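You operate a simulated robot arm through the tools that you are given. There is no shell and no other tool. Be economical: measure what you need, move in short steps, check, and stop when the job is done.

You are at the controls of a simulated two-armed robot. One attempt, no reset.

TASK
Take the cap off the pale banded jug with orange cap and lay it down on the top of the long steel bench. Put the grey tin marked river in the inside of the steel basin. Put the cup with teal handle and green band in the grey tray with teal band. Put the blue tray with orange band on the top of the long steel bench away on the plate under the port marked valley. Fetch the grey sign with orange band and set it on the top of the dark grey drawer unit. Shut the drawer marked tote locks. Take the green hose stub with blue band and put it on the top of the long black pallet. Open the drawer marked gloves. The order is free. Set down upright: grey tin marked river, cup with teal handle and green band, grey sign with orange band, green hose stub with blue band.

The check looks at the end state, three seconds after you hand in, the way a careful person would. Anything else that was tipped, shoved, dropped, spilled or broken makes it a failure. Lids that push on must go on centred and level and be pressed home; caps that screw on are set level and turned clockwise until they are tight.

THE ROBOT
Two 7-joint arms with two-finger parallel grippers on one trunk, on a base that drives. Base frame: it is fixed to the floor where the robot stands at the start and does not move with it; the origin is under the middle of the robot, x ahead of it, y to its left, z up; the surface under the hand at the start is at about z = 0.86. Units: m, degrees, N and s.
The left shoulder is at the start at [0.091, 0.174, 1.133], the right one opposite. With the tool pointing down near the work surface each hand reaches from about 0.32 to 0.72 m from the robot's upright axis, wherever it stands, measured 20 degrees to its own side. Places, roughly: blue tray with orange band (28x15x5 cm) [0.4, 0.2, 0.9]; cup with teal handle and green band [0.5, 0.25, 1]; drawer marked gloves [0.5, 1.5, 0.2]; drawer marked tote locks [-5.7, 7.7, 0.6]; green hose stub with blue band (4x4x6 cm) [-6, 6.4, 0.8]; grey sign with orange band [-6.25, 8, 1.25]; grey tin marked river [0.75, 0, 1]; grey tray with teal band (39x20x5 cm) [0.4, 5.1, 0.3]; inside of the steel basin [0.4, 0.8, 0.9]; pale banded jug with orange cap [0.5, -0.25, 1]; plate under the port marked valley (18x31 cm) [-6, 5.08, 0.76]; top of the dark grey drawer unit [-6, 7.7, 0.9]; top of the long black pallet [-4.2, 2.4, 0.6]. Payload 3.6 kg a hand.
Tool frame (each hand has its own): the origin (TCP) lies between the finger pads and is the grasp point; the fingertips stand 0.03 m ahead of it; z points along the fingers, y is the line along which they close. Largest opening 0.11 m; finger width 0.02, thickness 0.01; the body of the gripper, 0.048 by 0.112 m, starts 0.055 m behind the TCP.
Orientation is told as [roll, pitch, yaw] about the base's x, y, z axes, in that order, counted from this pose: with the fingers straight down and closing along the base's y, the tool's x points along the base's -x, its y along +y and its z along -z.

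THE INTERFACE
- The arms move only by the tool jog_arm. It takes "left_increments", "right_increments" or both (then of equal length, played together; a hand with none holds still); each is a list that holds one entry, the list of rows, each a list of 7 numbers: the finger opening in m, from 0 to 0.11, then the shift along the tool's x, y, z in units of 100 mm (1.0 is 100 mm), then the turn, a rotation vector about the tool's x, y, z in units of 180 degrees (1.0 is 180 degrees). In form: [[[gripper, tx, ty, tz, ax, ay, az], ...]]. A call has 1 to 20 rows; each row is the pose to reach, as a shift and turn from the pose commanded when the call began, along the tool's axes at that moment. A call with a number of a shift or a turn outside -1 to 1 is refused whole. A row lasts 0.2 s, in which the tool goes at most 0.05 m and 8.6 degrees; a call with a longer step from one row to the next is refused whole, and so is a gripper value outside its range. Where a pose cannot be reached the arm comes as near as it can. A force on the tool above 40 N (or 10 N above the force at the start of the call, whichever is more), or a blocked arm, ends the call early, and 0.2 s more pass. The fingers move at their own pace (about 0.153 m/s each) and stop on an object; they squeeze with about 39 N. The grip force told is the motor's: it shows also when the fingers shut on nothing. Time passes only in rows, and 0.2 s behind the last, so rows that repeat a pose let the fingers close. The reply holds the time, the measured pose of the TCP, the force on the tool along the base axes, the opening and the grip force, in the units named above and with some noise, with the torque about the TCP (base axes, N m) and any sound that the robot's microphone picked up.
- Cameras (640 x 400 px; columns grow to the right, rows downward): "scene" is now at [0.1878, 0.0174, 1.3064]; the picture's right is [0.20, -0.98, 0.00], its down [-0.54, -0.11, -0.84] and it looks along [0.82, 0.17, -0.55] (base axes); focal length 214 px, centre (320, 200). "left" rides on the left gripper at [0.073, -0.017, -0.103] in its tool frame; the picture's right is [0.23, 0.97, 0.00], its down [-0.76, 0.18, -0.62] and it looks along [-0.61, 0.14, 0.78] (tool axes); focal length 222 px, centre (320, 200). "right" rides on the right gripper at [0.072, 0.017, -0.103] in its tool frame; the picture's right is [-0.23, 0.97, 0.00], its down [-0.76, -0.18, -0.62] and it looks along [-0.61, -0.14, 0.78] (tool axes); focal length 222 px, centre (320, 200). There is no depth. A picture from a camera that has moved, and an enlarged one, comes with that camera's place and axes in the base frame and with its lens.
- get_image(camera): a new picture of that camera. The clock stands still meanwhile.
- slide_trunk(by): slides the trunk up (or, below 0, down) by that many m; the arms and the scene camera ride with it, the base frame stays. It gives what a move gives, with no picture.
- roll_base(legs): drives the robot by 1 to 6 legs, each [ahead, left, turn to the left] in m, m and degrees, along the robot's own axes; the way and the turn of a leg run together, so that a leg with both is an arc; at most 1.5 m and 180 degrees a leg. The arms and the cameras ride along, it lands a little off, and it stops where it bumps. It gives what a move gives.
- turn_head(pan, tilt): turns the head with the scene camera to pan (to the left, within 86 degrees either way) and tilt (down, from -29 to 69), counted from straight ahead of the robot. It gives what a move gives.
- enlarge(camera, box): a new picture of the part [left, top, right, bottom] of that camera's present view, enlarged. The clock stands still meanwhile.
- sign_off(): hands the job in; it is judged then, once.

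Work in short steps. Places have to be worked out from the pictures, the camera data and where the tool is seen: move nearer, look again, correct. Check each grasp and each placing, and mend what went wrong. You have 196 turns and 172 pictures in all, those below and enlarged ones among them. Open the grippers and draw the arms clear of the work before you hand the job in, unless the task says otherwise; then end with one line.

The tools are called as a command line: name --argument value ..., lists and objects as JSON in quotes. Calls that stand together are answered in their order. jog_arm: Moves the arms, as the interface text tells. Its arguments: {"type":"object","properties":{"left_increments":{"type":"array"},"right_increments":{"type":"array"}},"required":[]} The other tools are called the same way: slide_trunk (by) slides the trunk up or down; roll_base (legs) drives the base; turn_head (pan, tilt) turns the head that bears the scene camera; get_image (camera) takes a picture; enlarge (camera, box) takes an enlarged picture of a part of a camera's view; sign_off () hands the job in.

At the start:

```text
time_s: 0.0
left_tool_pos: [0.3495, 0.219, 1.2471]
left_tool_rot: [-0.1, 0.1, 0.2]
left_wrist_force: [0.8, 0.2, -0.3]
left_wrist_torque: [-0.03, 0.0, 0.0]
left_width: 0.1102
left_gripper_force: 0.1
right_tool_pos: [0.3416, -0.0712, 1.2601]
right_tool_rot: [0.0, 0.0, 0.0]
right_wrist_force: [0.3, 0.2, 0.2]
right_wrist_torque: [-0.01, 0.0, -0.01]
right_width: 0.1099
right_gripper_force: 0.0
trunk travel left (down, up): [-0.25, 0.513]
robot x, y, heading: [-0.0017, -0.0012, 0.1]
head pan, tilt: [11.4, 33.3]
```

scene: 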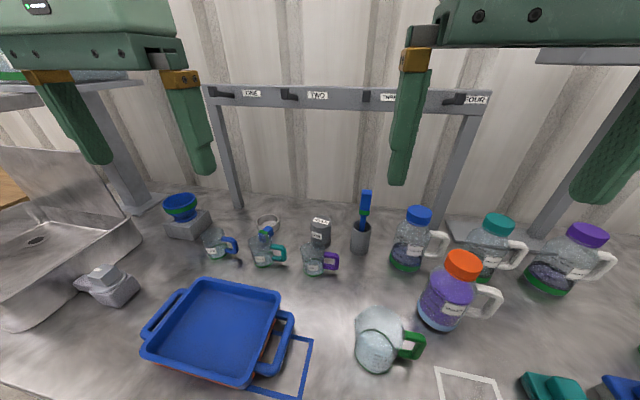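
right: 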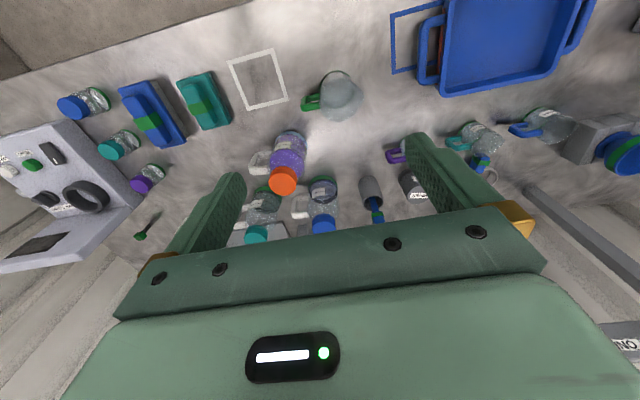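
left: 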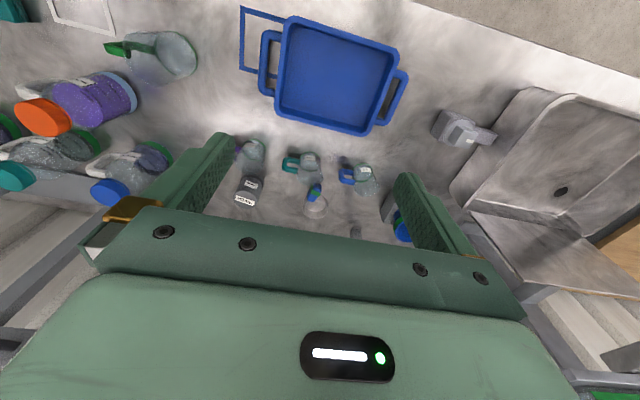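

I start by looking closely at the bench, using enlarged parts of the scene view.

enlarge --camera "scene" --box '[130, 180, 390, 400]'

enlarge --camera "scene" --box '[340, 180, 640, 400]'

```text
1.82 times, centred on (260, 290) of scene
camera zoom: at [0.1878, 0.0174, 1.3064], right [0.2, -0.98, 0.0], down [-0.54, -0.11, -0.84], along [0.82, 0.17, -0.55], focal length 390 px, centre (429, 36)
```

zoom: 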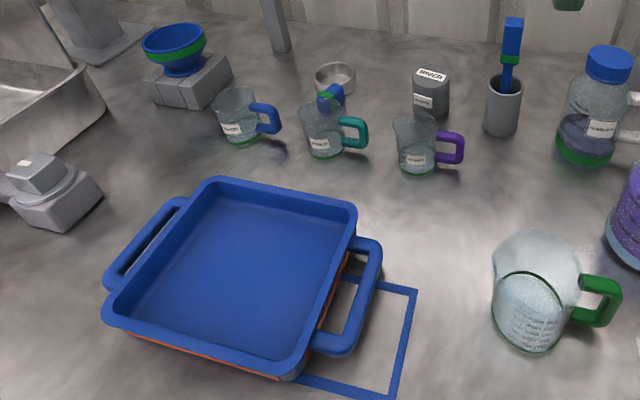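

```text
1.82 times, centred on (490, 290) of scene
camera zoom: at [0.1878, 0.0174, 1.3064], right [0.2, -0.98, 0.0], down [-0.54, -0.11, -0.84], along [0.82, 0.17, -0.55], focal length 390 px, centre (11, 36)
```

zoom: 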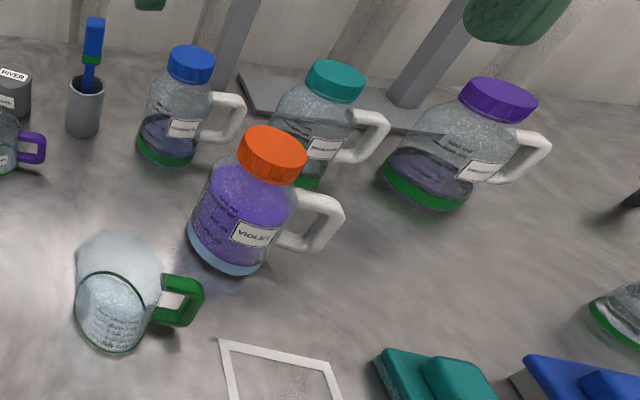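

The jug stands at about (0.47, -0.18), with its cap top near z≈1.03 and its handle pointing right. I take closer looks at the jug, cups and tin.

enlarge --camera "right" --box '[200, 60, 400, 260]'

enlarge --camera "left" --box '[220, 120, 420, 245]'

enlarge --camera "scene" --box '[190, 180, 390, 290]'

```text
2.00 times, centred on (300, 160) of right
camera zoom: at [0.2685, -0.0522, 1.3641], right [0.23, 0.97, 0.0], down [0.76, -0.18, 0.62], along [0.61, -0.14, -0.78], focal length 444 px, centre (360, 280)
```

zoom: 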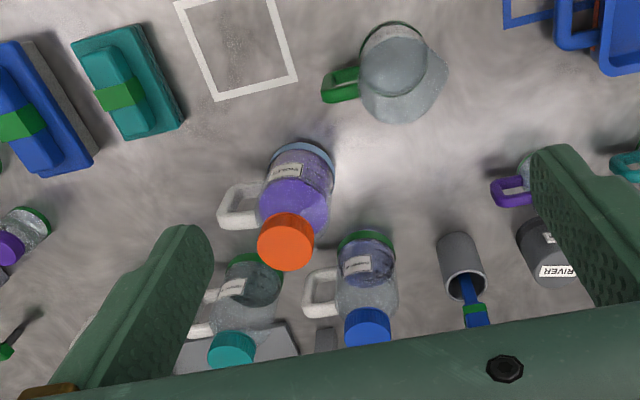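

```text
3.20 times, centred on (320, 182) of left
camera zoom: at [0.2766, 0.2022, 1.3518], right [-0.23, 0.97, 0.0], down [0.76, 0.18, 0.62], along [0.61, 0.14, -0.78], focal length 711 px, centre (320, 256)
```

zoom: 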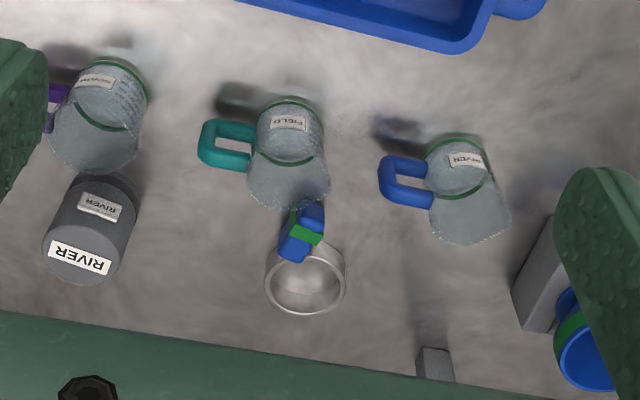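

```text
3.20 times, centred on (290, 235) of scene
camera zoom: at [0.1878, 0.0174, 1.3064], right [0.2, -0.98, 0.0], down [-0.54, -0.11, -0.84], along [0.82, 0.17, -0.55], focal length 686 px, centre (416, 88)
```

zoom: 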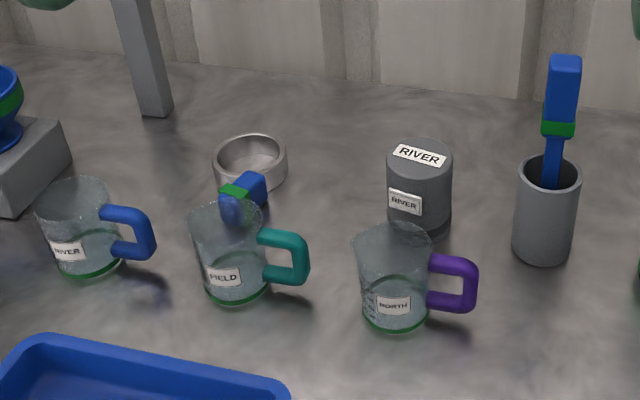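

The blue scoop stands behind the teal cup and is not part of it. The jug cap top is at about (0.467, -0.165, 1.035) and the handle spans y≈-0.21 to -0.265. I shift the base right so both hands can work on the jug: the right hand will hold the handle and the left will turn the cap.

roll_base --legs '[[0, -0.17, 0]]'

turn_head --pan 0 --tilt 45

get_image --camera "scene"

```text
time_s: 1.5
left_tool_pos: [0.3482, 0.0487, 1.2482]
left_tool_rot: [0.0, 0.0, 0.1]
left_wrist_force: [0.0, -0.2, 0.9]
left_wrist_torque: [0.03, 0.0, 0.02]
left_width: 0.1097
left_gripper_force: 0.0
right_tool_pos: [0.3411, -0.2403, 1.2591]
right_tool_rot: [0.1, 0.1, 0.0]
right_wrist_force: [-0.6, -0.5, 0.5]
right_wrist_torque: [0.04, 0.02, 0.02]
right_width: 0.11
right_gripper_force: 0.0
trunk travel left (down, up): [-0.25, 0.513]
robot x, y, heading: [0.0041, -0.1693, -0.0]
head pan, tilt: [11.4, 33.3]
```

```text
time_s: 2.2
left_tool_pos: [0.35, 0.0511, 1.2465]
left_tool_rot: [0.0, 0.0, 0.0]
left_wrist_force: [0.4, 0.0, -1.0]
left_wrist_torque: [-0.01, -0.02, -0.03]
left_width: 0.1098
left_gripper_force: 0.1
right_tool_pos: [0.3413, -0.2393, 1.2593]
right_tool_rot: [0.0, 0.1, 0.0]
right_wrist_force: [0.5, 0.3, 0.2]
right_wrist_torque: [0.0, 0.01, -0.02]
right_width: 0.1099
right_gripper_force: 0.1
trunk travel left (down, up): [-0.25, 0.513]
robot x, y, heading: [0.0028, -0.1695, 0.3]
head pan, tilt: [0.0, 45.0]
```

```text
163 pictures are left
camera scene: at [0.1819, -0.1688, 1.289], right [0.0, -1.0, 0.0], down [-0.71, 0.0, -0.71], along [0.71, 0.0, -0.71], focal length 214 px, centre (320, 200)
```

scene: 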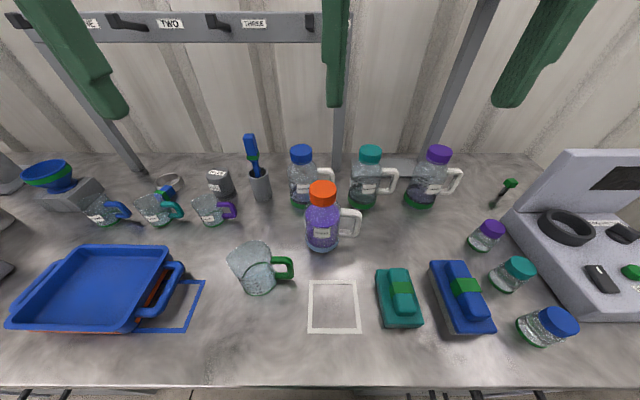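

I enlarge the jug to work out the cap and handle positions accurately.

enlarge --camera "scene" --box '[270, 165, 390, 265]'

get_image --camera "right"

```text
4.00 times, centred on (330, 215) of scene
camera zoom: at [0.1819, -0.1688, 1.289], right [0.0, -1.0, 0.0], down [-0.71, 0.0, -0.71], along [0.71, 0.0, -0.71], focal length 858 px, centre (280, 140)
```

zoom: 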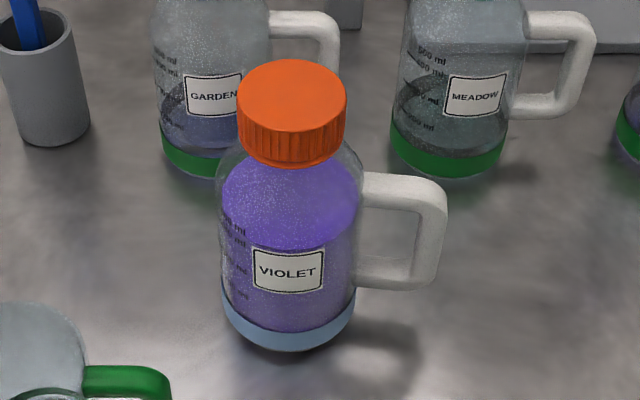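

```text
161 pictures are left
camera right: at [0.2685, -0.2209, 1.3641], right [0.23, 0.97, 0.0], down [0.76, -0.18, 0.62], along [0.61, -0.14, -0.78], focal length 222 px, centre (320, 200)
```

right: 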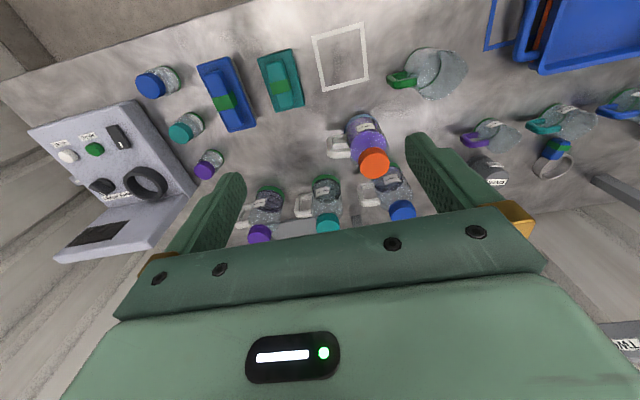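

The cap centre is at about (0.477, -0.173), spanning z 1.002–1.024. The handle's vertical bar is at about (0.475, -0.25), z 0.88–0.965. I turn the right hand to point down-left with the fingers closing along x, to the right of the jug.

jog_arm --right_increments '[[[0.07, -0.049, -0.079, 0.0825, -0.0163, -0.0163, -0.0393], [0.07, -0.098, -0.158, 0.165, -0.0327, -0.0327, -0.0787], [0.07, -0.147, -0.237, 0.2475, -0.049, -0.049, -0.118], [0.07, -0.197, -0.317, 0.33, -0.0653, -0.0653, -0.1573], [0.07, -0.246, -0.396, 0.4125, -0.0817, -0.0817, -0.1967], [0.07, -0.295, -0.475, 0.495, -0.098, -0.098, -0.236], [0.07, -0.344, -0.554, 0.5775, -0.1143, -0.1143, -0.2753], [0.07, -0.393, -0.633, 0.66, -0.1307, -0.1307, -0.3147], [0.07, -0.442, -0.712, 0.7425, -0.147, -0.147, -0.354], [0.07, -0.492, -0.792, 0.825, -0.1633, -0.1633, -0.3933], [0.07, -0.541, -0.871, 0.9075, -0.1797, -0.1797, -0.4327], [0.07, -0.59, -0.95, 0.99, -0.196, -0.196, -0.472], [0.07, -0.59, -0.95, 0.99, -0.196, -0.196, -0.472]]]'

get_image --camera "scene"

get_image --camera "right"

```text
time_s: 5.0
left_tool_pos: [0.3487, 0.0486, 1.2483]
left_tool_rot: [0.1, 0.0, 0.1]
left_wrist_force: [-1.4, -1.3, -0.4]
left_wrist_torque: [0.02, -0.06, 0.0]
left_width: 0.11
left_gripper_force: 0.2
right_tool_pos: [0.3822, -0.25, 1.1093]
right_tool_rot: [-7.5, -49.6, 74.3]
right_wrist_force: [-0.6, -0.4, 0.3]
right_wrist_torque: [-0.01, -0.03, 0.0]
right_width: 0.07
right_gripper_force: 0.1
right hand out of reach, approached as far as the arm can: row 6, 7, 8, 9, 10, 11, 12, 13
trunk travel left (down, up): [-0.25, 0.513]
robot x, y, heading: [-0.0013, -0.1674, -0.1]
head pan, tilt: [0.0, 45.0]
```

```text
160 pictures are left
camera scene: at [0.1804, -0.1709, 1.2892], right [0.0, -1.0, 0.0], down [-0.71, 0.0, -0.71], along [0.71, 0.0, -0.71], focal length 214 px, centre (320, 200)
```

scene: 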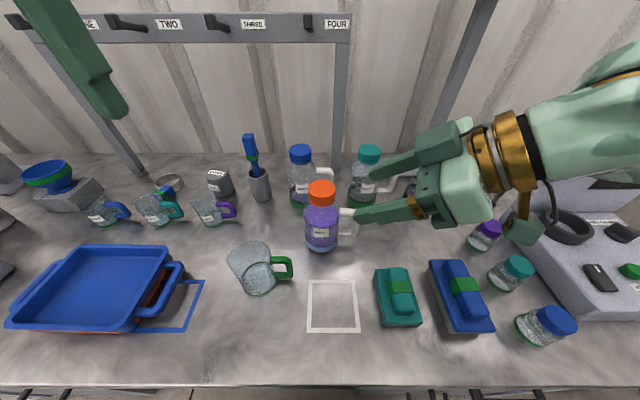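

```text
159 pictures are left
camera right: at [0.3194, -0.3592, 1.1208], right [-0.86, 0.5, 0.09], down [0.09, -0.02, 1.0], along [0.5, 0.87, -0.03], focal length 222 px, centre (320, 200)
```

right: 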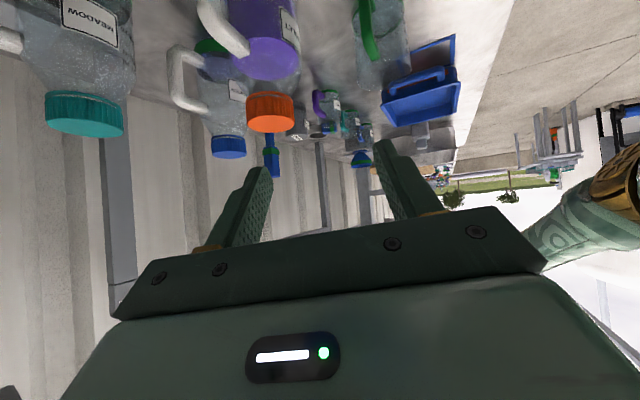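

The arm stopped short at a tool direction of about (0.33, 0.69, -0.64), which would still suit the handle. I test how increments behave from here with a small forward shift.

jog_arm --right_increments '[[[0.07, 0.3, 0, 0, 0, 0, 0], [0.07, 0.3, 0, 0, 0, 0, 0]]]'

```text
time_s: 5.6
left_tool_pos: [0.3489, 0.0508, 1.2472]
left_tool_rot: [-0.1, 0.1, 0.1]
left_wrist_force: [0.4, -0.4, 0.4]
left_wrist_torque: [0.02, -0.02, 0.0]
left_width: 0.1102
left_gripper_force: 0.1
right_tool_pos: [0.3806, -0.2626, 1.0891]
right_tool_rot: [-7.4, -49.3, 74.3]
right_wrist_force: [-0.2, -0.6, 0.4]
right_wrist_torque: [0.01, 0.03, 0.0]
right_width: 0.0703
right_gripper_force: 0.0
right hand out of reach, approached as far as the arm can: row 1, 2
trunk travel left (down, up): [-0.25, 0.513]
robot x, y, heading: [-0.0017, -0.1713, -0.2]
head pan, tilt: [0.0, 45.0]
```

I move to a pre-grasp point above and right of the handle, keeping this orientation.

jog_arm --right_increments '[[[0.07, 0.14, -0.2, 0.13, 0, 0, 0], [0.07, 0.28, -0.4, 0.26, 0, 0, 0], [0.07, 0.42, -0.6, 0.39, 0, 0, 0], [0.07, 0.55, -0.78, 0.51, 0, 0, 0], [0.07, 0.55, -0.78, 0.51, 0, 0, 0]]]'

```text
time_s: 6.8
left_tool_pos: [0.3465, 0.05, 1.2481]
left_tool_rot: [-0.1, 0.0, 0.1]
left_wrist_force: [-0.6, -0.5, 0.3]
left_wrist_torque: [0.0, -0.01, 0.02]
left_width: 0.1102
left_gripper_force: 0.1
right_tool_pos: [0.4472, -0.2812, 1.012]
right_tool_rot: [-7.7, -49.4, 74.2]
right_wrist_force: [-0.2, -0.3, 0.8]
right_wrist_torque: [0.04, -0.01, 0.0]
right_width: 0.0702
right_gripper_force: 0.2
right hand out of reach, approached as far as the arm can: row 1, 2, 3, 4, 5
trunk travel left (down, up): [-0.25, 0.513]
robot x, y, heading: [0.0016, -0.1656, 0.1]
head pan, tilt: [0.0, 45.0]
```

That landed near the intended spot. I check it in the scene view.

enlarge --camera "scene" --box '[260, 130, 460, 270]'

get_image --camera "right"

```text
2.86 times, centred on (360, 200) of scene
camera zoom: at [0.1805, -0.1696, 1.2893], right [0.0, -1.0, 0.0], down [-0.71, 0.0, -0.71], along [0.71, 0.0, -0.71], focal length 613 px, centre (206, 200)
```

zoom: 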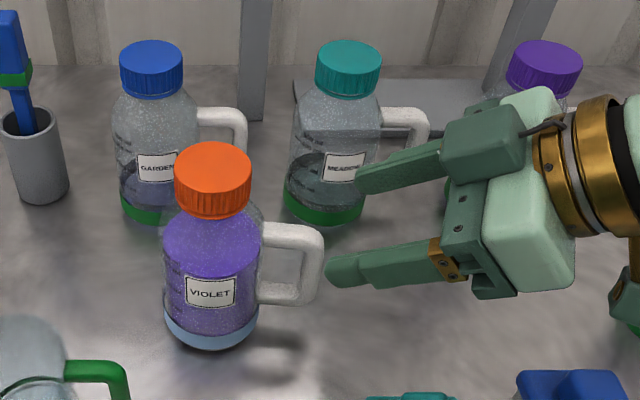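

```text
157 pictures are left
camera right: at [0.3837, -0.3906, 1.0221], right [-0.86, 0.5, 0.09], down [0.09, -0.02, 1.0], along [0.5, 0.86, -0.03], focal length 222 px, centre (320, 200)
```

right: 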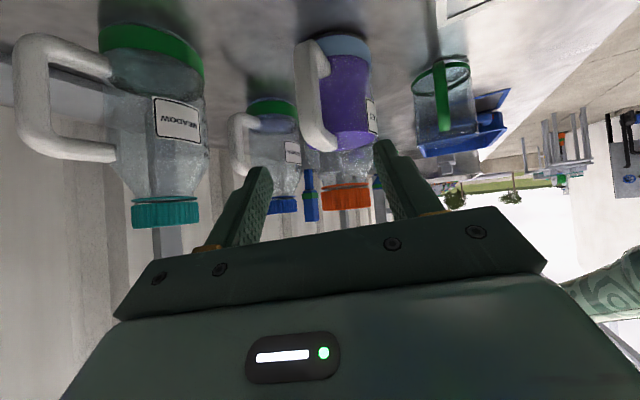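

The fingers straddle the handle's line. I advance most of the way and check.

jog_arm --right_increments '[[[0.07, 0.09, -0.03, 0.22, 0, 0, 0], [0.07, 0.18, -0.06, 0.45, 0, 0, 0], [0.07, 0.27, -0.09, 0.68, 0, 0, 0], [0.07, 0.27, -0.09, 0.68, 0, 0, 0]]]'

enlarge --camera "scene" --box '[260, 130, 460, 270]'

get_image --camera "right"

```text
time_s: 7.8
left_tool_pos: [0.3496, 0.0502, 1.2476]
left_tool_rot: [0.0, 0.0, 0.1]
left_wrist_force: [-0.1, 1.0, 0.3]
left_wrist_torque: [0.02, -0.02, 0.0]
left_width: 0.1101
left_gripper_force: 0.0
right_tool_pos: [0.4752, -0.2551, 0.947]
right_tool_rot: [-7.3, -49.5, 74.0]
right_wrist_force: [1.3, 0.5, -0.7]
right_wrist_torque: [0.0, -0.02, -0.04]
right_width: 0.0702
right_gripper_force: 0.0
trunk travel left (down, up): [-0.25, 0.513]
robot x, y, heading: [0.004, -0.1685, 0.1]
head pan, tilt: [0.0, 45.0]
```

```text
2.86 times, centred on (360, 200) of scene
camera zoom: at [0.1814, -0.1693, 1.2891], right [0.0, -1.0, 0.0], down [-0.71, 0.0, -0.71], along [0.71, 0.0, -0.71], focal length 613 px, centre (206, 200)
```

zoom: 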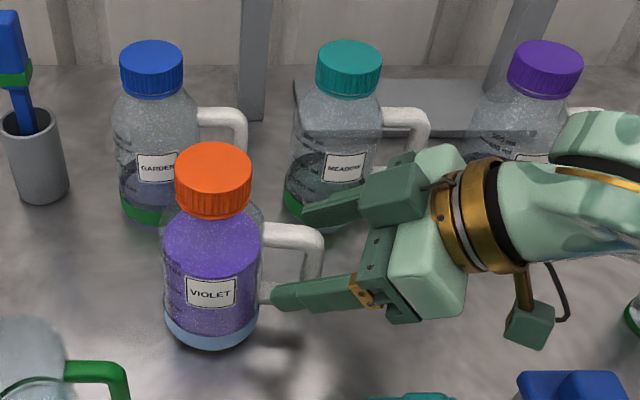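

```text
155 pictures are left
camera right: at [0.4115, -0.3639, 0.9582], right [-0.86, 0.5, 0.09], down [0.1, -0.02, 1.0], along [0.5, 0.87, -0.03], focal length 222 px, centre (320, 200)
```

right: 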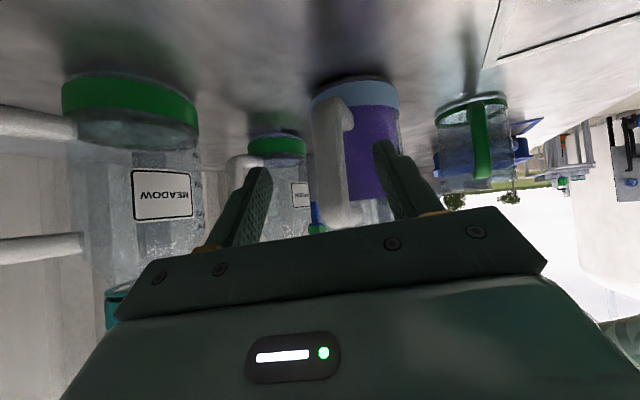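

The handle sits between the fingers, about 8 mm toward tool +y. I centre on it and close.

jog_arm --right_increments '[[[0.07, 0, 0.08, 0, 0, 0, 0], [0.04, 0, 0.08, 0, 0, 0, 0], [0.025, 0, 0.08, 0, 0, 0, 0], [0.0, 0, 0.08, 0, 0, 0, 0], [0.0, 0, 0.08, 0, 0, 0, 0], [0.0, 0, 0.08, 0, 0, 0, 0]]]'

enlarge --camera "scene" --box '[260, 130, 460, 270]'

```text
time_s: 9.2
left_tool_pos: [0.3471, 0.0524, 1.2473]
left_tool_rot: [-0.1, 0.0, 0.2]
left_wrist_force: [0.0, -0.7, 0.1]
left_wrist_torque: [-0.01, 0.0, 0.0]
left_width: 0.1099
left_gripper_force: 0.1
right_tool_pos: [0.4663, -0.25, 0.9477]
right_tool_rot: [-7.4, -49.6, 74.2]
right_wrist_force: [-0.8, 3.4, 11.0]
right_wrist_torque: [1.38, 0.36, 0.06]
right_width: 0.0124
right_gripper_force: 38.9
trunk travel left (down, up): [-0.25, 0.513]
robot x, y, heading: [-0.0036, -0.168, -0.1]
head pan, tilt: [0.0, 45.0]
```

```text
2.86 times, centred on (360, 200) of scene
camera zoom: at [0.1809, -0.1687, 1.2892], right [0.0, -1.0, 0.0], down [-0.71, 0.0, -0.71], along [0.71, 0.0, -0.71], focal length 613 px, centre (206, 200)
```

zoom: 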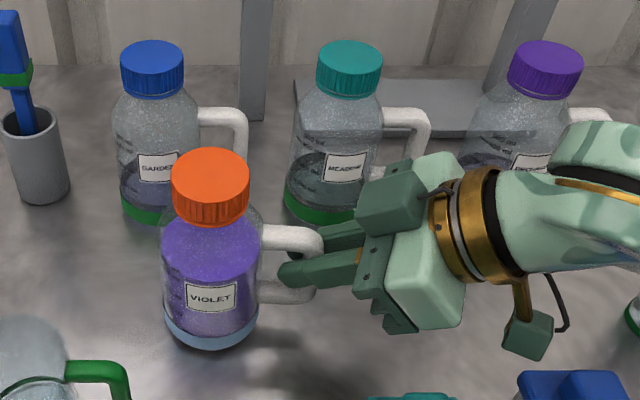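

The handle is gripped (12 mm) and the jug shifted only a few mm. I bring the left hand over the cap, pre-turned to -60° yaw.

jog_arm --left_increments '[[[0.11, -0.2, -0.33, 0.1, 0, 0, 0], [0.11, -0.4, -0.66, 0.2, 0, 0, 0], [0.11, -0.6, -1.0, 0.3, 0, 0, 0]]]'

jog_arm --left_increments '[[[0.11, -0.08, -0.15, 0.0, 0, 0, 0.042], [0.11, -0.15, -0.3, 0.0, 0, 0, 0.083], [0.11, -0.23, -0.45, 0.0, 0, 0, 0.125], [0.11, -0.3, -0.6, 0.0, 0, 0, 0.167], [0.11, -0.38, -0.8, 0.0, 0, 0, 0.208], [0.11, -0.45, -1.0, 0.0, 0, 0, 0.25], [0.11, -0.53, -1.0, 0.05, 0, 0, 0.29], [0.11, -0.6, -1.0, 0.1, 0, 0, 0.333], [0.11, -0.6, -1.0, 0.1, 0, 0, 0.333]]]'

get_image --camera "left"

get_image --camera "scene"

```text
time_s: 10.0
left_tool_pos: [0.4113, -0.0501, 1.2179]
left_tool_rot: [-0.1, 0.1, 0.1]
left_wrist_force: [0.3, -0.2, 0.7]
left_wrist_torque: [0.0, 0.0, -0.02]
left_width: 0.1103
left_gripper_force: 0.2
right_tool_pos: [0.4668, -0.2529, 0.9475]
right_tool_rot: [-7.3, -49.4, 74.1]
right_wrist_force: [-1.6, 0.3, 12.7]
right_wrist_torque: [1.05, 0.37, 0.09]
right_width: 0.0124
right_gripper_force: 38.9
trunk travel left (down, up): [-0.25, 0.513]
robot x, y, heading: [0.0017, -0.1716, 0.1]
head pan, tilt: [0.0, 45.0]
```

```text
time_s: 12.0
left_tool_pos: [0.4341, -0.1311, 1.1726]
left_tool_rot: [-4.5, -3.4, -28.2]
left_wrist_force: [0.7, -1.5, 0.3]
left_wrist_torque: [0.1, 0.06, -0.03]
left_width: 0.1101
left_gripper_force: 0.0
left hand out of reach, approached as far as the arm can: row 3, 4, 5, 6, 7, 8, 9
right_tool_pos: [0.4691, -0.2546, 0.947]
right_tool_rot: [-7.1, -49.7, 73.9]
right_wrist_force: [-0.2, 3.2, 7.4]
right_wrist_torque: [0.98, 0.3, 0.02]
right_width: 0.0121
right_gripper_force: 39.2
trunk travel left (down, up): [-0.25, 0.513]
robot x, y, heading: [0.001, -0.1703, 0.0]
head pan, tilt: [0.0, 45.0]
```

```text
153 pictures are left
camera left: at [0.3612, -0.1022, 1.273], right [0.26, 0.96, -0.09], down [0.74, -0.14, 0.65], along [0.61, -0.24, -0.75], focal length 222 px, centre (320, 200)
```

left: 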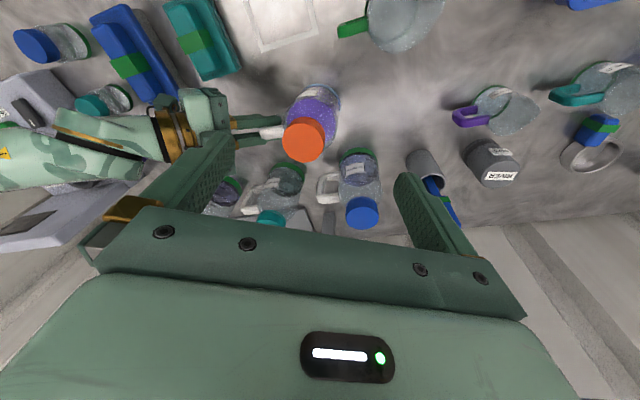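

```text
152 pictures are left
camera scene: at [0.1839, -0.1736, 1.2886], right [0.0, -1.0, 0.0], down [-0.71, 0.0, -0.71], along [0.71, 0.0, -0.71], focal length 214 px, centre (320, 200)
```

scene: 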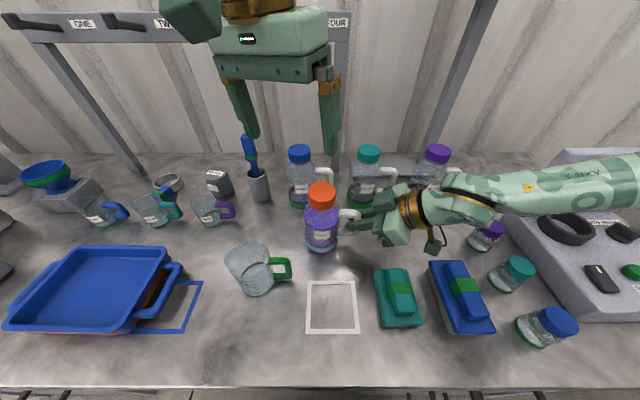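

The left wrist can only reach about -28° yaw there. I level it at about -10° yaw over the cap, and turn toward positive from there.

jog_arm --left_increments '[[[0.11, -0.12, -0.05, 0.12, -0.006, 0.005, -0.025], [0.11, -0.25, -0.1, 0.25, -0.012, 0.009, -0.05], [0.11, -0.37, -0.15, 0.37, -0.019, 0.014, -0.075], [0.11, -0.49, -0.19, 0.5, -0.025, 0.019, -0.1], [0.11, -0.49, -0.19, 0.5, -0.025, 0.019, -0.1]]]'

get_image --camera "left"

```text
time_s: 13.2
left_tool_pos: [0.4638, -0.1704, 1.1302]
left_tool_rot: [-0.5, 0.6, -10.2]
left_wrist_force: [0.0, -1.3, -0.3]
left_wrist_torque: [-0.03, 0.0, 0.03]
left_width: 0.1102
left_gripper_force: 0.0
right_tool_pos: [0.4661, -0.2518, 0.9459]
right_tool_rot: [-7.3, -49.3, 73.9]
right_wrist_force: [-1.5, 2.2, 4.6]
right_wrist_torque: [0.47, 0.25, 0.06]
right_width: 0.0121
right_gripper_force: 39.5
trunk travel left (down, up): [-0.25, 0.513]
robot x, y, heading: [-0.003, -0.1685, -0.1]
head pan, tilt: [0.0, 45.0]
```

```text
151 pictures are left
camera left: at [0.3913, -0.1741, 1.2357], right [-0.05, 1.0, -0.01], down [0.79, 0.04, 0.61], along [0.61, 0.03, -0.79], focal length 222 px, centre (320, 200)
```

left: 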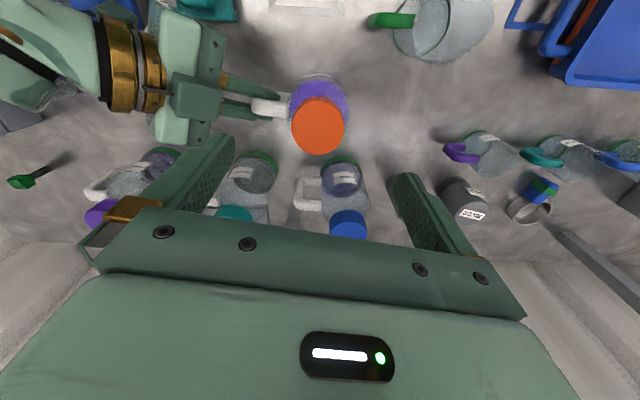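

The cap is at about (0.466, -0.1715), directly under the hand. I descend so the fingertips reach z≈1.00, then close on the cap.

jog_arm --left_increments '[[[0.08, -0.02, -0.01, 0.3, 0, 0, 0], [0.08, -0.02, -0.01, 0.6, 0, 0, 0], [0.08, -0.02, -0.01, 0.85, 0, 0, 0], [0.08, -0.02, -0.01, 1.0, 0, 0, 0], [0.08, -0.02, -0.01, 1.0, 0, 0, 0], [0.04, -0.02, -0.01, 1.0, 0, 0, 0], [0.0, -0.02, -0.01, 1.0, 0, 0, 0], [0.0, -0.02, -0.01, 1.0, 0, 0, 0]]]'

enlarge --camera "scene" --box '[240, 100, 440, 260]'

```text
time_s: 15.0
left_tool_pos: [0.4653, -0.1717, 1.0331]
left_tool_rot: [-0.7, 0.6, -10.3]
left_wrist_force: [-1.3, -6.3, -1.2]
left_wrist_torque: [0.0, -0.05, -0.03]
left_width: 0.051
left_gripper_force: 39.2
right_tool_pos: [0.4669, -0.2522, 0.9451]
right_tool_rot: [-7.3, -49.5, 74.0]
right_wrist_force: [0.5, 5.0, 4.1]
right_wrist_torque: [-0.21, 0.36, -0.04]
right_width: 0.0123
right_gripper_force: 38.8
trunk travel left (down, up): [-0.25, 0.513]
robot x, y, heading: [0.0018, -0.1683, -0.0]
head pan, tilt: [0.0, 45.0]
```

```text
2.50 times, centred on (340, 180) of scene
camera zoom: at [0.1817, -0.1695, 1.289], right [0.0, -1.0, 0.0], down [-0.71, 0.0, -0.71], along [0.71, 0.0, -0.71], focal length 536 px, centre (270, 250)
```

zoom: 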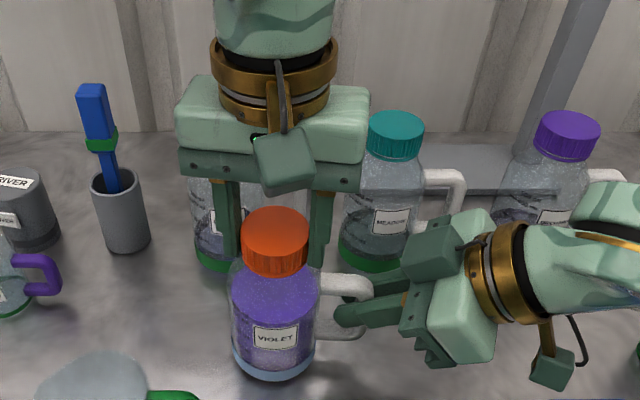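

The cap is gripped (51 mm wide). I unscrew it counter-clockwise by about 100°, letting the hand rise slightly.

jog_arm --left_increments '[[[0, 0, 0, 0, 0, 0, -0.043], [0, 0, 0, 0, 0, 0, -0.086], [0, 0, 0, 0, 0, 0, -0.129], [0, 0, 0, -0.005, 0, 0, -0.172], [0, 0, 0, -0.005, 0, 0, -0.215], [0, 0, 0, -0.01, 0, 0, -0.258], [0, 0, 0, -0.01, 0, 0, -0.301], [0, 0, 0, -0.01, 0, 0, -0.344], [0, 0, 0, -0.015, 0, 0, -0.387], [0, 0, 0, -0.015, 0, 0, -0.43], [0, 0, 0, -0.015, 0, 0, -0.473], [0, 0, 0, -0.02, 0, 0, -0.516], [0, 0, 0, -0.02, 0, 0, -0.556], [0, 0, 0, -0.02, 0, 0, -0.556]]]'

enlarge --camera "scene" --box '[240, 100, 440, 260]'

```text
time_s: 18.0
left_tool_pos: [0.4629, -0.1722, 1.0344]
left_tool_rot: [0.8, 0.4, 90.0]
left_wrist_force: [3.4, -17.3, 5.5]
left_wrist_torque: [-0.77, -0.7, -0.16]
left_width: 0.0503
left_gripper_force: 38.9
right_tool_pos: [0.4664, -0.252, 0.947]
right_tool_rot: [-7.3, -49.5, 74.0]
right_wrist_force: [2.3, 15.9, 10.3]
right_wrist_torque: [-0.08, 0.37, 0.04]
right_width: 0.0119
right_gripper_force: 39.2
trunk travel left (down, up): [-0.25, 0.513]
robot x, y, heading: [0.0002, -0.1685, -0.2]
head pan, tilt: [0.0, 45.0]
```

```text
2.50 times, centred on (340, 180) of scene
camera zoom: at [0.1814, -0.1698, 1.289], right [0.0, -1.0, 0.0], down [-0.71, 0.0, -0.71], along [0.71, 0.0, -0.71], focal length 536 px, centre (270, 250)
```

zoom: 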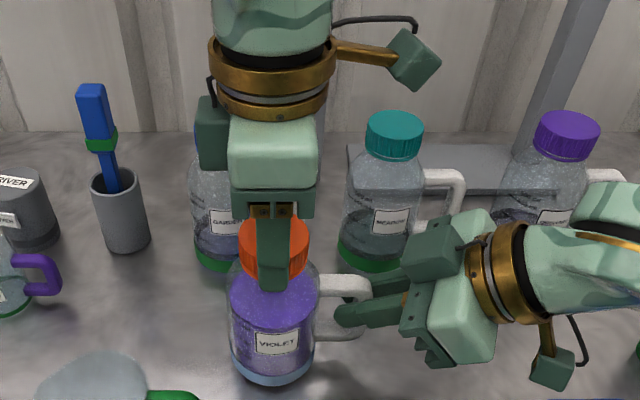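

The cap turned with the hand to yaw 90° with the jug steady. I keep turning as far as the wrist will allow.

jog_arm --left_increments '[[[0, 0, 0, 0, 0, 0, -0.043], [0, 0, 0, 0, 0, 0, -0.086], [0, 0, 0, -0.005, 0, 0, -0.129], [0, 0, 0, -0.005, 0, 0, -0.172], [0, 0, 0, -0.01, 0, 0, -0.215], [0, 0, 0, -0.01, 0, 0, -0.258], [0, 0, 0, -0.015, 0, 0, -0.301], [0, 0, 0, -0.015, 0, 0, -0.344], [0, 0, 0, -0.015, 0, 0, -0.387], [0, 0, 0, -0.015, 0, 0, -0.387]]]'

```text
time_s: 20.2
left_tool_pos: [0.4646, -0.1707, 1.0356]
left_tool_rot: [0.5, -0.6, 159.6]
left_wrist_force: [-2.7, -8.8, 2.2]
left_wrist_torque: [-0.22, -0.28, -0.03]
left_width: 0.0487
left_gripper_force: 39.2
right_tool_pos: [0.4671, -0.2523, 0.9457]
right_tool_rot: [-7.3, -49.3, 73.9]
right_wrist_force: [-0.1, 7.6, 0.2]
right_wrist_torque: [-0.53, 0.87, 0.0]
right_width: 0.0121
right_gripper_force: 39.3
trunk travel left (down, up): [-0.25, 0.513]
robot x, y, heading: [0.0007, -0.166, -0.0]
head pan, tilt: [0.0, 45.0]
```

The wrist still has range, so I continue turning.

jog_arm --left_increments '[[[0, 0, 0, 0, 0, 0, -0.043], [0, 0, 0, 0, 0, 0, -0.086], [0, 0, 0, -0.005, 0, 0, -0.129], [0, 0, 0, -0.005, 0, 0, -0.172], [0, 0, 0, -0.01, 0, 0, -0.215], [0, 0, 0, -0.01, 0, 0, -0.258], [0, 0, 0, -0.015, 0, 0, -0.301], [0, 0, 0, -0.015, 0, 0, -0.344], [0, 0, 0, -0.02, 0, 0, -0.387], [0, 0, 0, -0.02, 0, 0, -0.43], [0, 0, 0, -0.02, 0, 0, -0.43]]]'

enlarge --camera "scene" --box '[240, 100, 440, 260]'

```text
time_s: 22.6
left_tool_pos: [0.4643, -0.1726, 1.038]
left_tool_rot: [-0.4, -0.6, -123.1]
left_wrist_force: [0.3, 0.7, -0.1]
left_wrist_torque: [-0.01, -0.05, 0.02]
left_width: 0.0484
left_gripper_force: 39.0
right_tool_pos: [0.4679, -0.2522, 0.9475]
right_tool_rot: [-7.3, -49.4, 74.0]
right_wrist_force: [0.7, -1.6, 5.0]
right_wrist_torque: [0.39, 0.15, 0.02]
right_width: 0.0122
right_gripper_force: 38.8
trunk travel left (down, up): [-0.25, 0.513]
robot x, y, heading: [-0.0016, -0.1704, -0.1]
head pan, tilt: [0.0, 45.0]
```

```text
2.50 times, centred on (340, 180) of scene
camera zoom: at [0.1817, -0.1696, 1.289], right [0.0, -1.0, 0.0], down [-0.71, 0.0, -0.71], along [0.71, 0.0, -0.71], focal length 536 px, centre (270, 250)
```

zoom: 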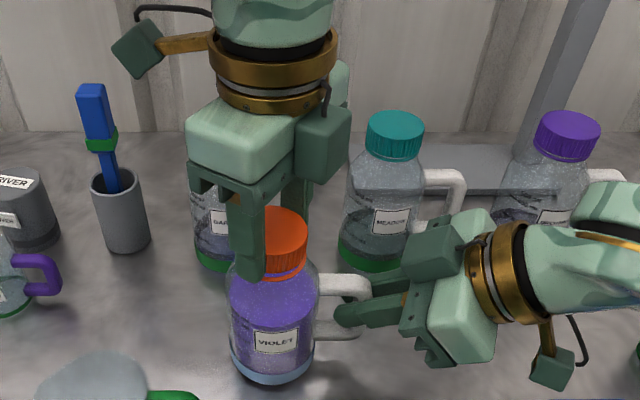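

The forces on the left hand have dropped to nearly zero, so the cap seems free. I lift it gently by 5 cm.

jog_arm --left_increments '[[[0, 0, 0, -0.05, 0, 0, 0], [0, 0, 0, -0.1, 0, 0, 0], [0, 0, 0, -0.2, 0, 0, 0], [0, 0, 0, -0.35, 0, 0, 0], [0, 0, 0, -0.5, 0, 0, 0], [0, 0, 0, -0.5, 0, 0, 0]]]'

enlarge --camera "scene" --box '[240, 100, 440, 260]'

```text
time_s: 24.0
left_tool_pos: [0.464, -0.1725, 1.0867]
left_tool_rot: [-0.4, -0.6, -123.2]
left_wrist_force: [-0.3, -0.4, -0.7]
left_wrist_torque: [-0.02, 0.0, -0.03]
left_width: 0.0484
left_gripper_force: 39.3
right_tool_pos: [0.4677, -0.2513, 0.9469]
right_tool_rot: [-7.3, -49.5, 74.1]
right_wrist_force: [0.1, -0.5, 5.3]
right_wrist_torque: [0.42, 0.19, 0.01]
right_width: 0.0122
right_gripper_force: 39.1
trunk travel left (down, up): [-0.25, 0.513]
robot x, y, heading: [0.001, -0.1689, 0.1]
head pan, tilt: [0.0, 45.0]
```

```text
2.50 times, centred on (340, 180) of scene
camera zoom: at [0.1816, -0.1695, 1.289], right [0.0, -1.0, 0.0], down [-0.71, 0.0, -0.71], along [0.71, 0.0, -0.71], focal length 536 px, centre (270, 250)
```

zoom: 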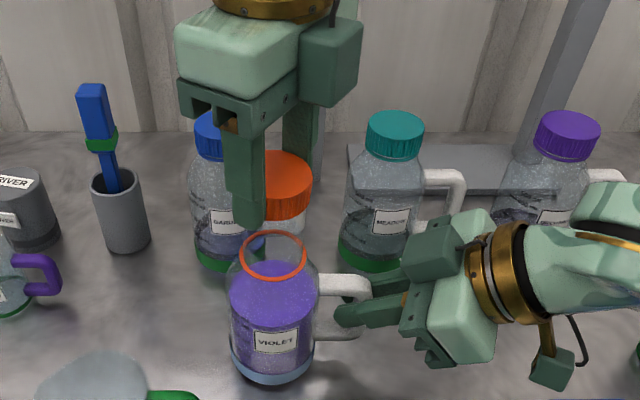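

The cap is off. I release the jug handle with the right hand and back it straight out.

jog_arm --right_increments '[[[0.025, 0, 0, 0, 0, 0, 0], [0.05, 0, 0, 0, 0, 0, 0], [0.06, 0, 0, 0, 0, 0, 0], [0.06, 0, 0, -0.2, 0, 0, 0], [0.06, 0, 0, -0.5, 0, 0, 0], [0.06, 0, 0, -0.8, 0, 0, 0], [0.06, 0, 0, -1.0, 0, 0, 0]]]'

jog_arm --left_increments '[[[0, -0.04, -0.033, 0, 0, 0, 0.0454], [0, -0.08, -0.066, 0, 0, 0, 0.0907], [0, -0.12, -0.098, 0, 0, 0, 0.1361], [0, -0.16, -0.131, 0, 0, 0, 0.1815], [0, -0.2, -0.164, 0, 0, 0, 0.2269], [0, -0.24, -0.197, 0, 0, 0, 0.2722], [0, -0.28, -0.23, 0, 0, 0, 0.3176], [0, -0.32, -0.262, 0, 0, 0, 0.363], [0, -0.36, -0.295, 0, 0, 0, 0.4084], [0, -0.4, -0.328, 0, 0, 0, 0.4537], [0, -0.44, -0.36, 0, 0, 0, 0.4991], [0, -0.48, -0.393, 0, 0, 0, 0.5445], [0, -0.52, -0.426, 0, 0, 0, 0.5899], [0, -0.56, -0.46, 0, 0, 0, 0.6352], [0, -0.6, -0.49, 0, 0, 0, 0.6806], [0, -0.64, -0.525, 0, 0, 0, 0.726], [0, -0.68, -0.56, 0, 0, 0, 0.7714], [0, -0.72, -0.59, 0, 0, 0, 0.8167], [0, -0.72, -0.59, 0, 0, 0, 0.8167]]]'

get_image --camera "scene"

```text
time_s: 25.6
left_tool_pos: [0.4651, -0.1726, 1.0883]
left_tool_rot: [-0.3, -0.7, -123.1]
left_wrist_force: [0.0, 0.2, -0.4]
left_wrist_torque: [-0.02, -0.01, 0.05]
left_width: 0.0483
left_gripper_force: 38.4
right_tool_pos: [0.4254, -0.2997, 1.0016]
right_tool_rot: [-7.3, -49.6, 73.9]
right_wrist_force: [-0.3, 0.8, -0.5]
right_wrist_torque: [0.01, 0.0, -0.01]
right_width: 0.0599
right_gripper_force: 0.0
right hand out of reach, approached as far as the arm can: row 6, 7
trunk travel left (down, up): [-0.25, 0.513]
robot x, y, heading: [0.002, -0.1686, 0.2]
head pan, tilt: [0.0, 45.0]
```

```text
time_s: 29.6
left_tool_pos: [0.3764, -0.1993, 1.0894]
left_tool_rot: [0.8, 0.3, 89.8]
left_wrist_force: [0.1, 0.6, 0.8]
left_wrist_torque: [-0.01, 0.0, -0.04]
left_width: 0.0483
left_gripper_force: 38.8
right_tool_pos: [0.4277, -0.2982, 1.0005]
right_tool_rot: [-7.4, -49.5, 74.0]
right_wrist_force: [-0.8, 0.0, 0.7]
right_wrist_torque: [-0.01, -0.02, 0.02]
right_width: 0.0601
right_gripper_force: 0.1
trunk travel left (down, up): [-0.25, 0.513]
robot x, y, heading: [-0.0022, -0.1683, 0.1]
head pan, tilt: [0.0, 45.0]
```

```text
146 pictures are left
camera scene: at [0.182, -0.1694, 1.2889], right [0.0, -1.0, 0.0], down [-0.71, 0.0, -0.71], along [0.71, 0.0, -0.71], focal length 214 px, centre (320, 200)
```

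scene: 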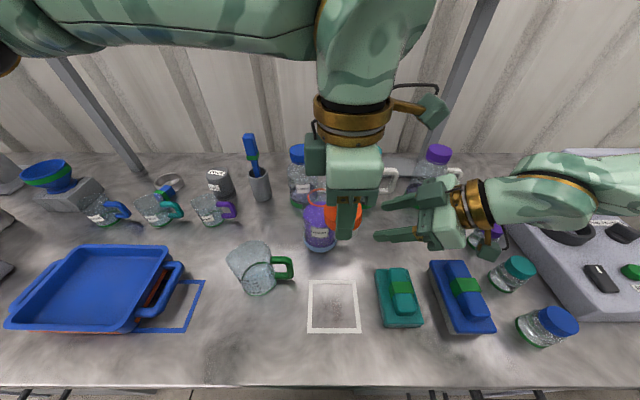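

The left hand holds the cap over the open spot at (0.376, -0.20). I lower it to just above the bench.

jog_arm --left_increments '[[[0, 0, 0, 0.3, 0, 0, 0], [0, 0, 0, 0.65, 0, 0, 0], [0, 0, 0, 1.0, 0, 0, 0]]]'

jog_arm --left_increments '[[[0, 0, 0, 0.3, 0, 0, 0], [0, 0, 0, 0.6, 0, 0, 0], [0, 0, 0, 0.8, 0, 0, 0], [0, 0, 0, 0.85, 0, 0, 0], [0, 0, 0, 0.85, 0, 0, 0]]]'

enlarge --camera "scene" --box '[260, 200, 420, 330]'

```text
time_s: 30.4
left_tool_pos: [0.3749, -0.1989, 0.9886]
left_tool_rot: [0.8, 0.6, 89.9]
left_wrist_force: [0.5, 0.4, 0.6]
left_wrist_torque: [0.0, 0.02, -0.02]
left_width: 0.0484
left_gripper_force: 39.7
right_tool_pos: [0.4258, -0.2978, 1.0012]
right_tool_rot: [-7.4, -49.5, 73.9]
right_wrist_force: [0.7, 1.1, 0.3]
right_wrist_torque: [-0.05, 0.03, 0.01]
right_width: 0.06
right_gripper_force: 0.0
trunk travel left (down, up): [-0.25, 0.513]
robot x, y, heading: [-0.0019, -0.1698, 0.3]
head pan, tilt: [0.0, 45.0]
```

```text
time_s: 31.3
left_tool_pos: [0.3755, -0.2021, 0.9122]
left_tool_rot: [0.3, 1.0, 89.8]
left_wrist_force: [-0.9, 4.2, 2.6]
left_wrist_torque: [-0.85, -0.08, 0.03]
left_width: 0.0486
left_gripper_force: 39.2
right_tool_pos: [0.4258, -0.3006, 0.9962]
right_tool_rot: [-6.7, -48.7, 73.1]
right_wrist_force: [0.5, -6.6, -3.0]
right_wrist_torque: [-0.02, -0.12, 0.22]
right_width: 0.0588
right_gripper_force: 0.0
trunk travel left (down, up): [-0.25, 0.513]
robot x, y, heading: [-0.0028, -0.1652, -0.1]
head pan, tilt: [0.0, 45.0]
stopped in row 4 (right hand): the force on the tool passed its limit at 46 N (the readings are from after the stop); the commanded pose is now the measured one
```

```text
3.08 times, centred on (340, 265) of scene
camera zoom: at [0.1819, -0.1694, 1.289], right [0.0, -1.0, 0.0], down [-0.71, 0.0, -0.71], along [0.71, 0.0, -0.71], focal length 660 px, centre (258, 0)
```

zoom: 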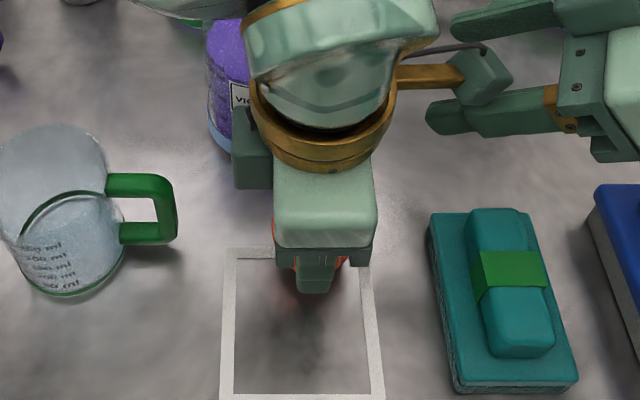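

The left camera bracket touched the idle right hand. I raise the left hand back along its path, then move the right hand well away.

jog_arm --left_increments '[[[0, 0, 0, -0.3, 0, 0, 0], [0, 0, 0, -0.65, 0, 0, 0], [0, 0, 0, -1.0, 0, 0, 0], [0, 0, 0, -1.0, 0, 0, 0]]]'

jog_arm --right_increments '[[[0.06, -0.1, 0.0, -0.25, 0.0163, 0, 0.0393], [0.06, -0.2, 0.0, -0.5, 0.0327, 0, 0.0787], [0.06, -0.3, 0.0, -0.75, 0.049, 0, 0.118], [0.06, -0.4, 0, -1.0, 0.0653, 0, 0.1573], [0.06, -0.5, 0, -1.0, 0.0817, 0, 0.1967], [0.06, -0.6, 0, -1.0, 0.098, 0, 0.236]]]'

get_image --camera "scene"

```text
time_s: 32.3
left_tool_pos: [0.3782, -0.2029, 1.0122]
left_tool_rot: [0.4, 1.1, 89.7]
left_wrist_force: [-0.7, 0.0, -0.3]
left_wrist_torque: [-0.01, 0.04, 0.0]
left_width: 0.0482
left_gripper_force: 39.3
right_tool_pos: [0.4246, -0.3014, 0.9968]
right_tool_rot: [-6.8, -48.7, 73.2]
right_wrist_force: [0.4, -0.4, 0.1]
right_wrist_torque: [0.01, 0.02, -0.02]
right_width: 0.0598
right_gripper_force: 0.1
trunk travel left (down, up): [-0.25, 0.513]
robot x, y, heading: [0.0018, -0.1675, 0.1]
head pan, tilt: [0.0, 45.0]
```

```text
time_s: 33.7
left_tool_pos: [0.3788, -0.201, 1.0121]
left_tool_rot: [0.3, 1.2, 89.8]
left_wrist_force: [1.0, 11.1, 7.6]
left_wrist_torque: [-2.01, -0.14, 0.27]
left_width: 0.0486
left_gripper_force: 39.2
right_tool_pos: [0.4121, -0.333, 1.1098]
right_tool_rot: [21.0, -42.5, 11.3]
right_wrist_force: [-0.3, -10.3, -7.0]
right_wrist_torque: [-0.08, -0.1, 0.13]
right_width: 0.0545
right_gripper_force: 0.0
right hand out of reach, approached as far as the arm can: row 4, 5, 6
trunk travel left (down, up): [-0.25, 0.513]
robot x, y, heading: [0.0027, -0.1695, -0.2]
head pan, tilt: [0.0, 45.0]
```

```text
144 pictures are left
camera scene: at [0.1817, -0.169, 1.289], right [0.0, -1.0, 0.0], down [-0.71, 0.0, -0.71], along [0.71, 0.0, -0.71], focal length 214 px, centre (320, 200)
```

scene: 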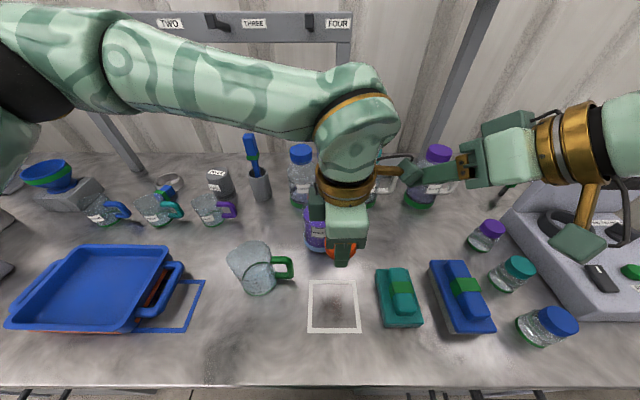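

The right finger still touches the left camera, so I move the right hand outward to the right and up.

jog_arm --right_increments '[[[0.06, 0, -0.2, -0.17, 0, 0, 0], [0.06, 0, -0.42, -0.35, 0, 0, 0], [0.06, 0, -0.64, -0.52, 0, 0, 0], [0.06, 0, -0.85, -0.7, 0, 0, 0], [0.06, 0, -0.85, -0.7, 0, 0, 0]]]'

jog_arm --left_increments '[[[0, 0, 0, 0.3, 0, 0, 0], [0, 0, 0, 0.6, 0, 0, 0], [0, 0, 0, 0.85, 0, 0, 0], [0, 0, 0, 1.0, 0, 0, 0], [0, 0, 0, 1.0, 0, 0, 0]]]'

get_image --camera "scene"

```text
time_s: 34.9
left_tool_pos: [0.3777, -0.2013, 1.0116]
left_tool_rot: [0.3, 1.0, 89.8]
left_wrist_force: [1.0, -0.3, -0.1]
left_wrist_torque: [0.0, 0.0, -0.03]
left_width: 0.0482
left_gripper_force: 38.6
right_tool_pos: [0.4107, -0.44, 1.1378]
right_tool_rot: [21.1, -42.7, 11.5]
right_wrist_force: [0.0, -0.3, 0.4]
right_wrist_torque: [-0.02, 0.01, 0.02]
right_width: 0.0597
right_gripper_force: 0.1
trunk travel left (down, up): [-0.25, 0.513]
robot x, y, heading: [0.0003, -0.1697, 0.0]
head pan, tilt: [0.0, 45.0]
```

```text
time_s: 36.1
left_tool_pos: [0.3757, -0.2023, 0.9117]
left_tool_rot: [0.3, 1.1, 89.9]
left_wrist_force: [-0.6, 0.0, -0.5]
left_wrist_torque: [-0.02, 0.03, -0.03]
left_width: 0.0483
left_gripper_force: 38.9
right_tool_pos: [0.4087, -0.4396, 1.1367]
right_tool_rot: [21.1, -42.7, 11.6]
right_wrist_force: [-0.6, -0.3, 0.3]
right_wrist_torque: [-0.02, -0.02, 0.01]
right_width: 0.0597
right_gripper_force: 0.0
trunk travel left (down, up): [-0.25, 0.513]
robot x, y, heading: [-0.0012, -0.169, 0.1]
head pan, tilt: [0.0, 45.0]
```

```text
143 pictures are left
camera scene: at [0.1818, -0.1695, 1.289], right [0.0, -1.0, 0.0], down [-0.71, 0.0, -0.71], along [0.71, 0.0, -0.71], focal length 214 px, centre (320, 200)
```

scene: 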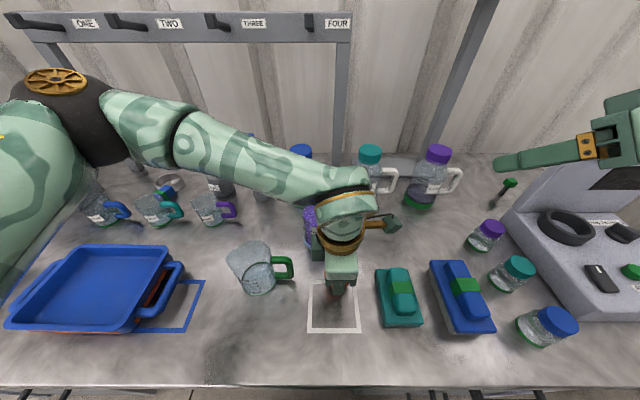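

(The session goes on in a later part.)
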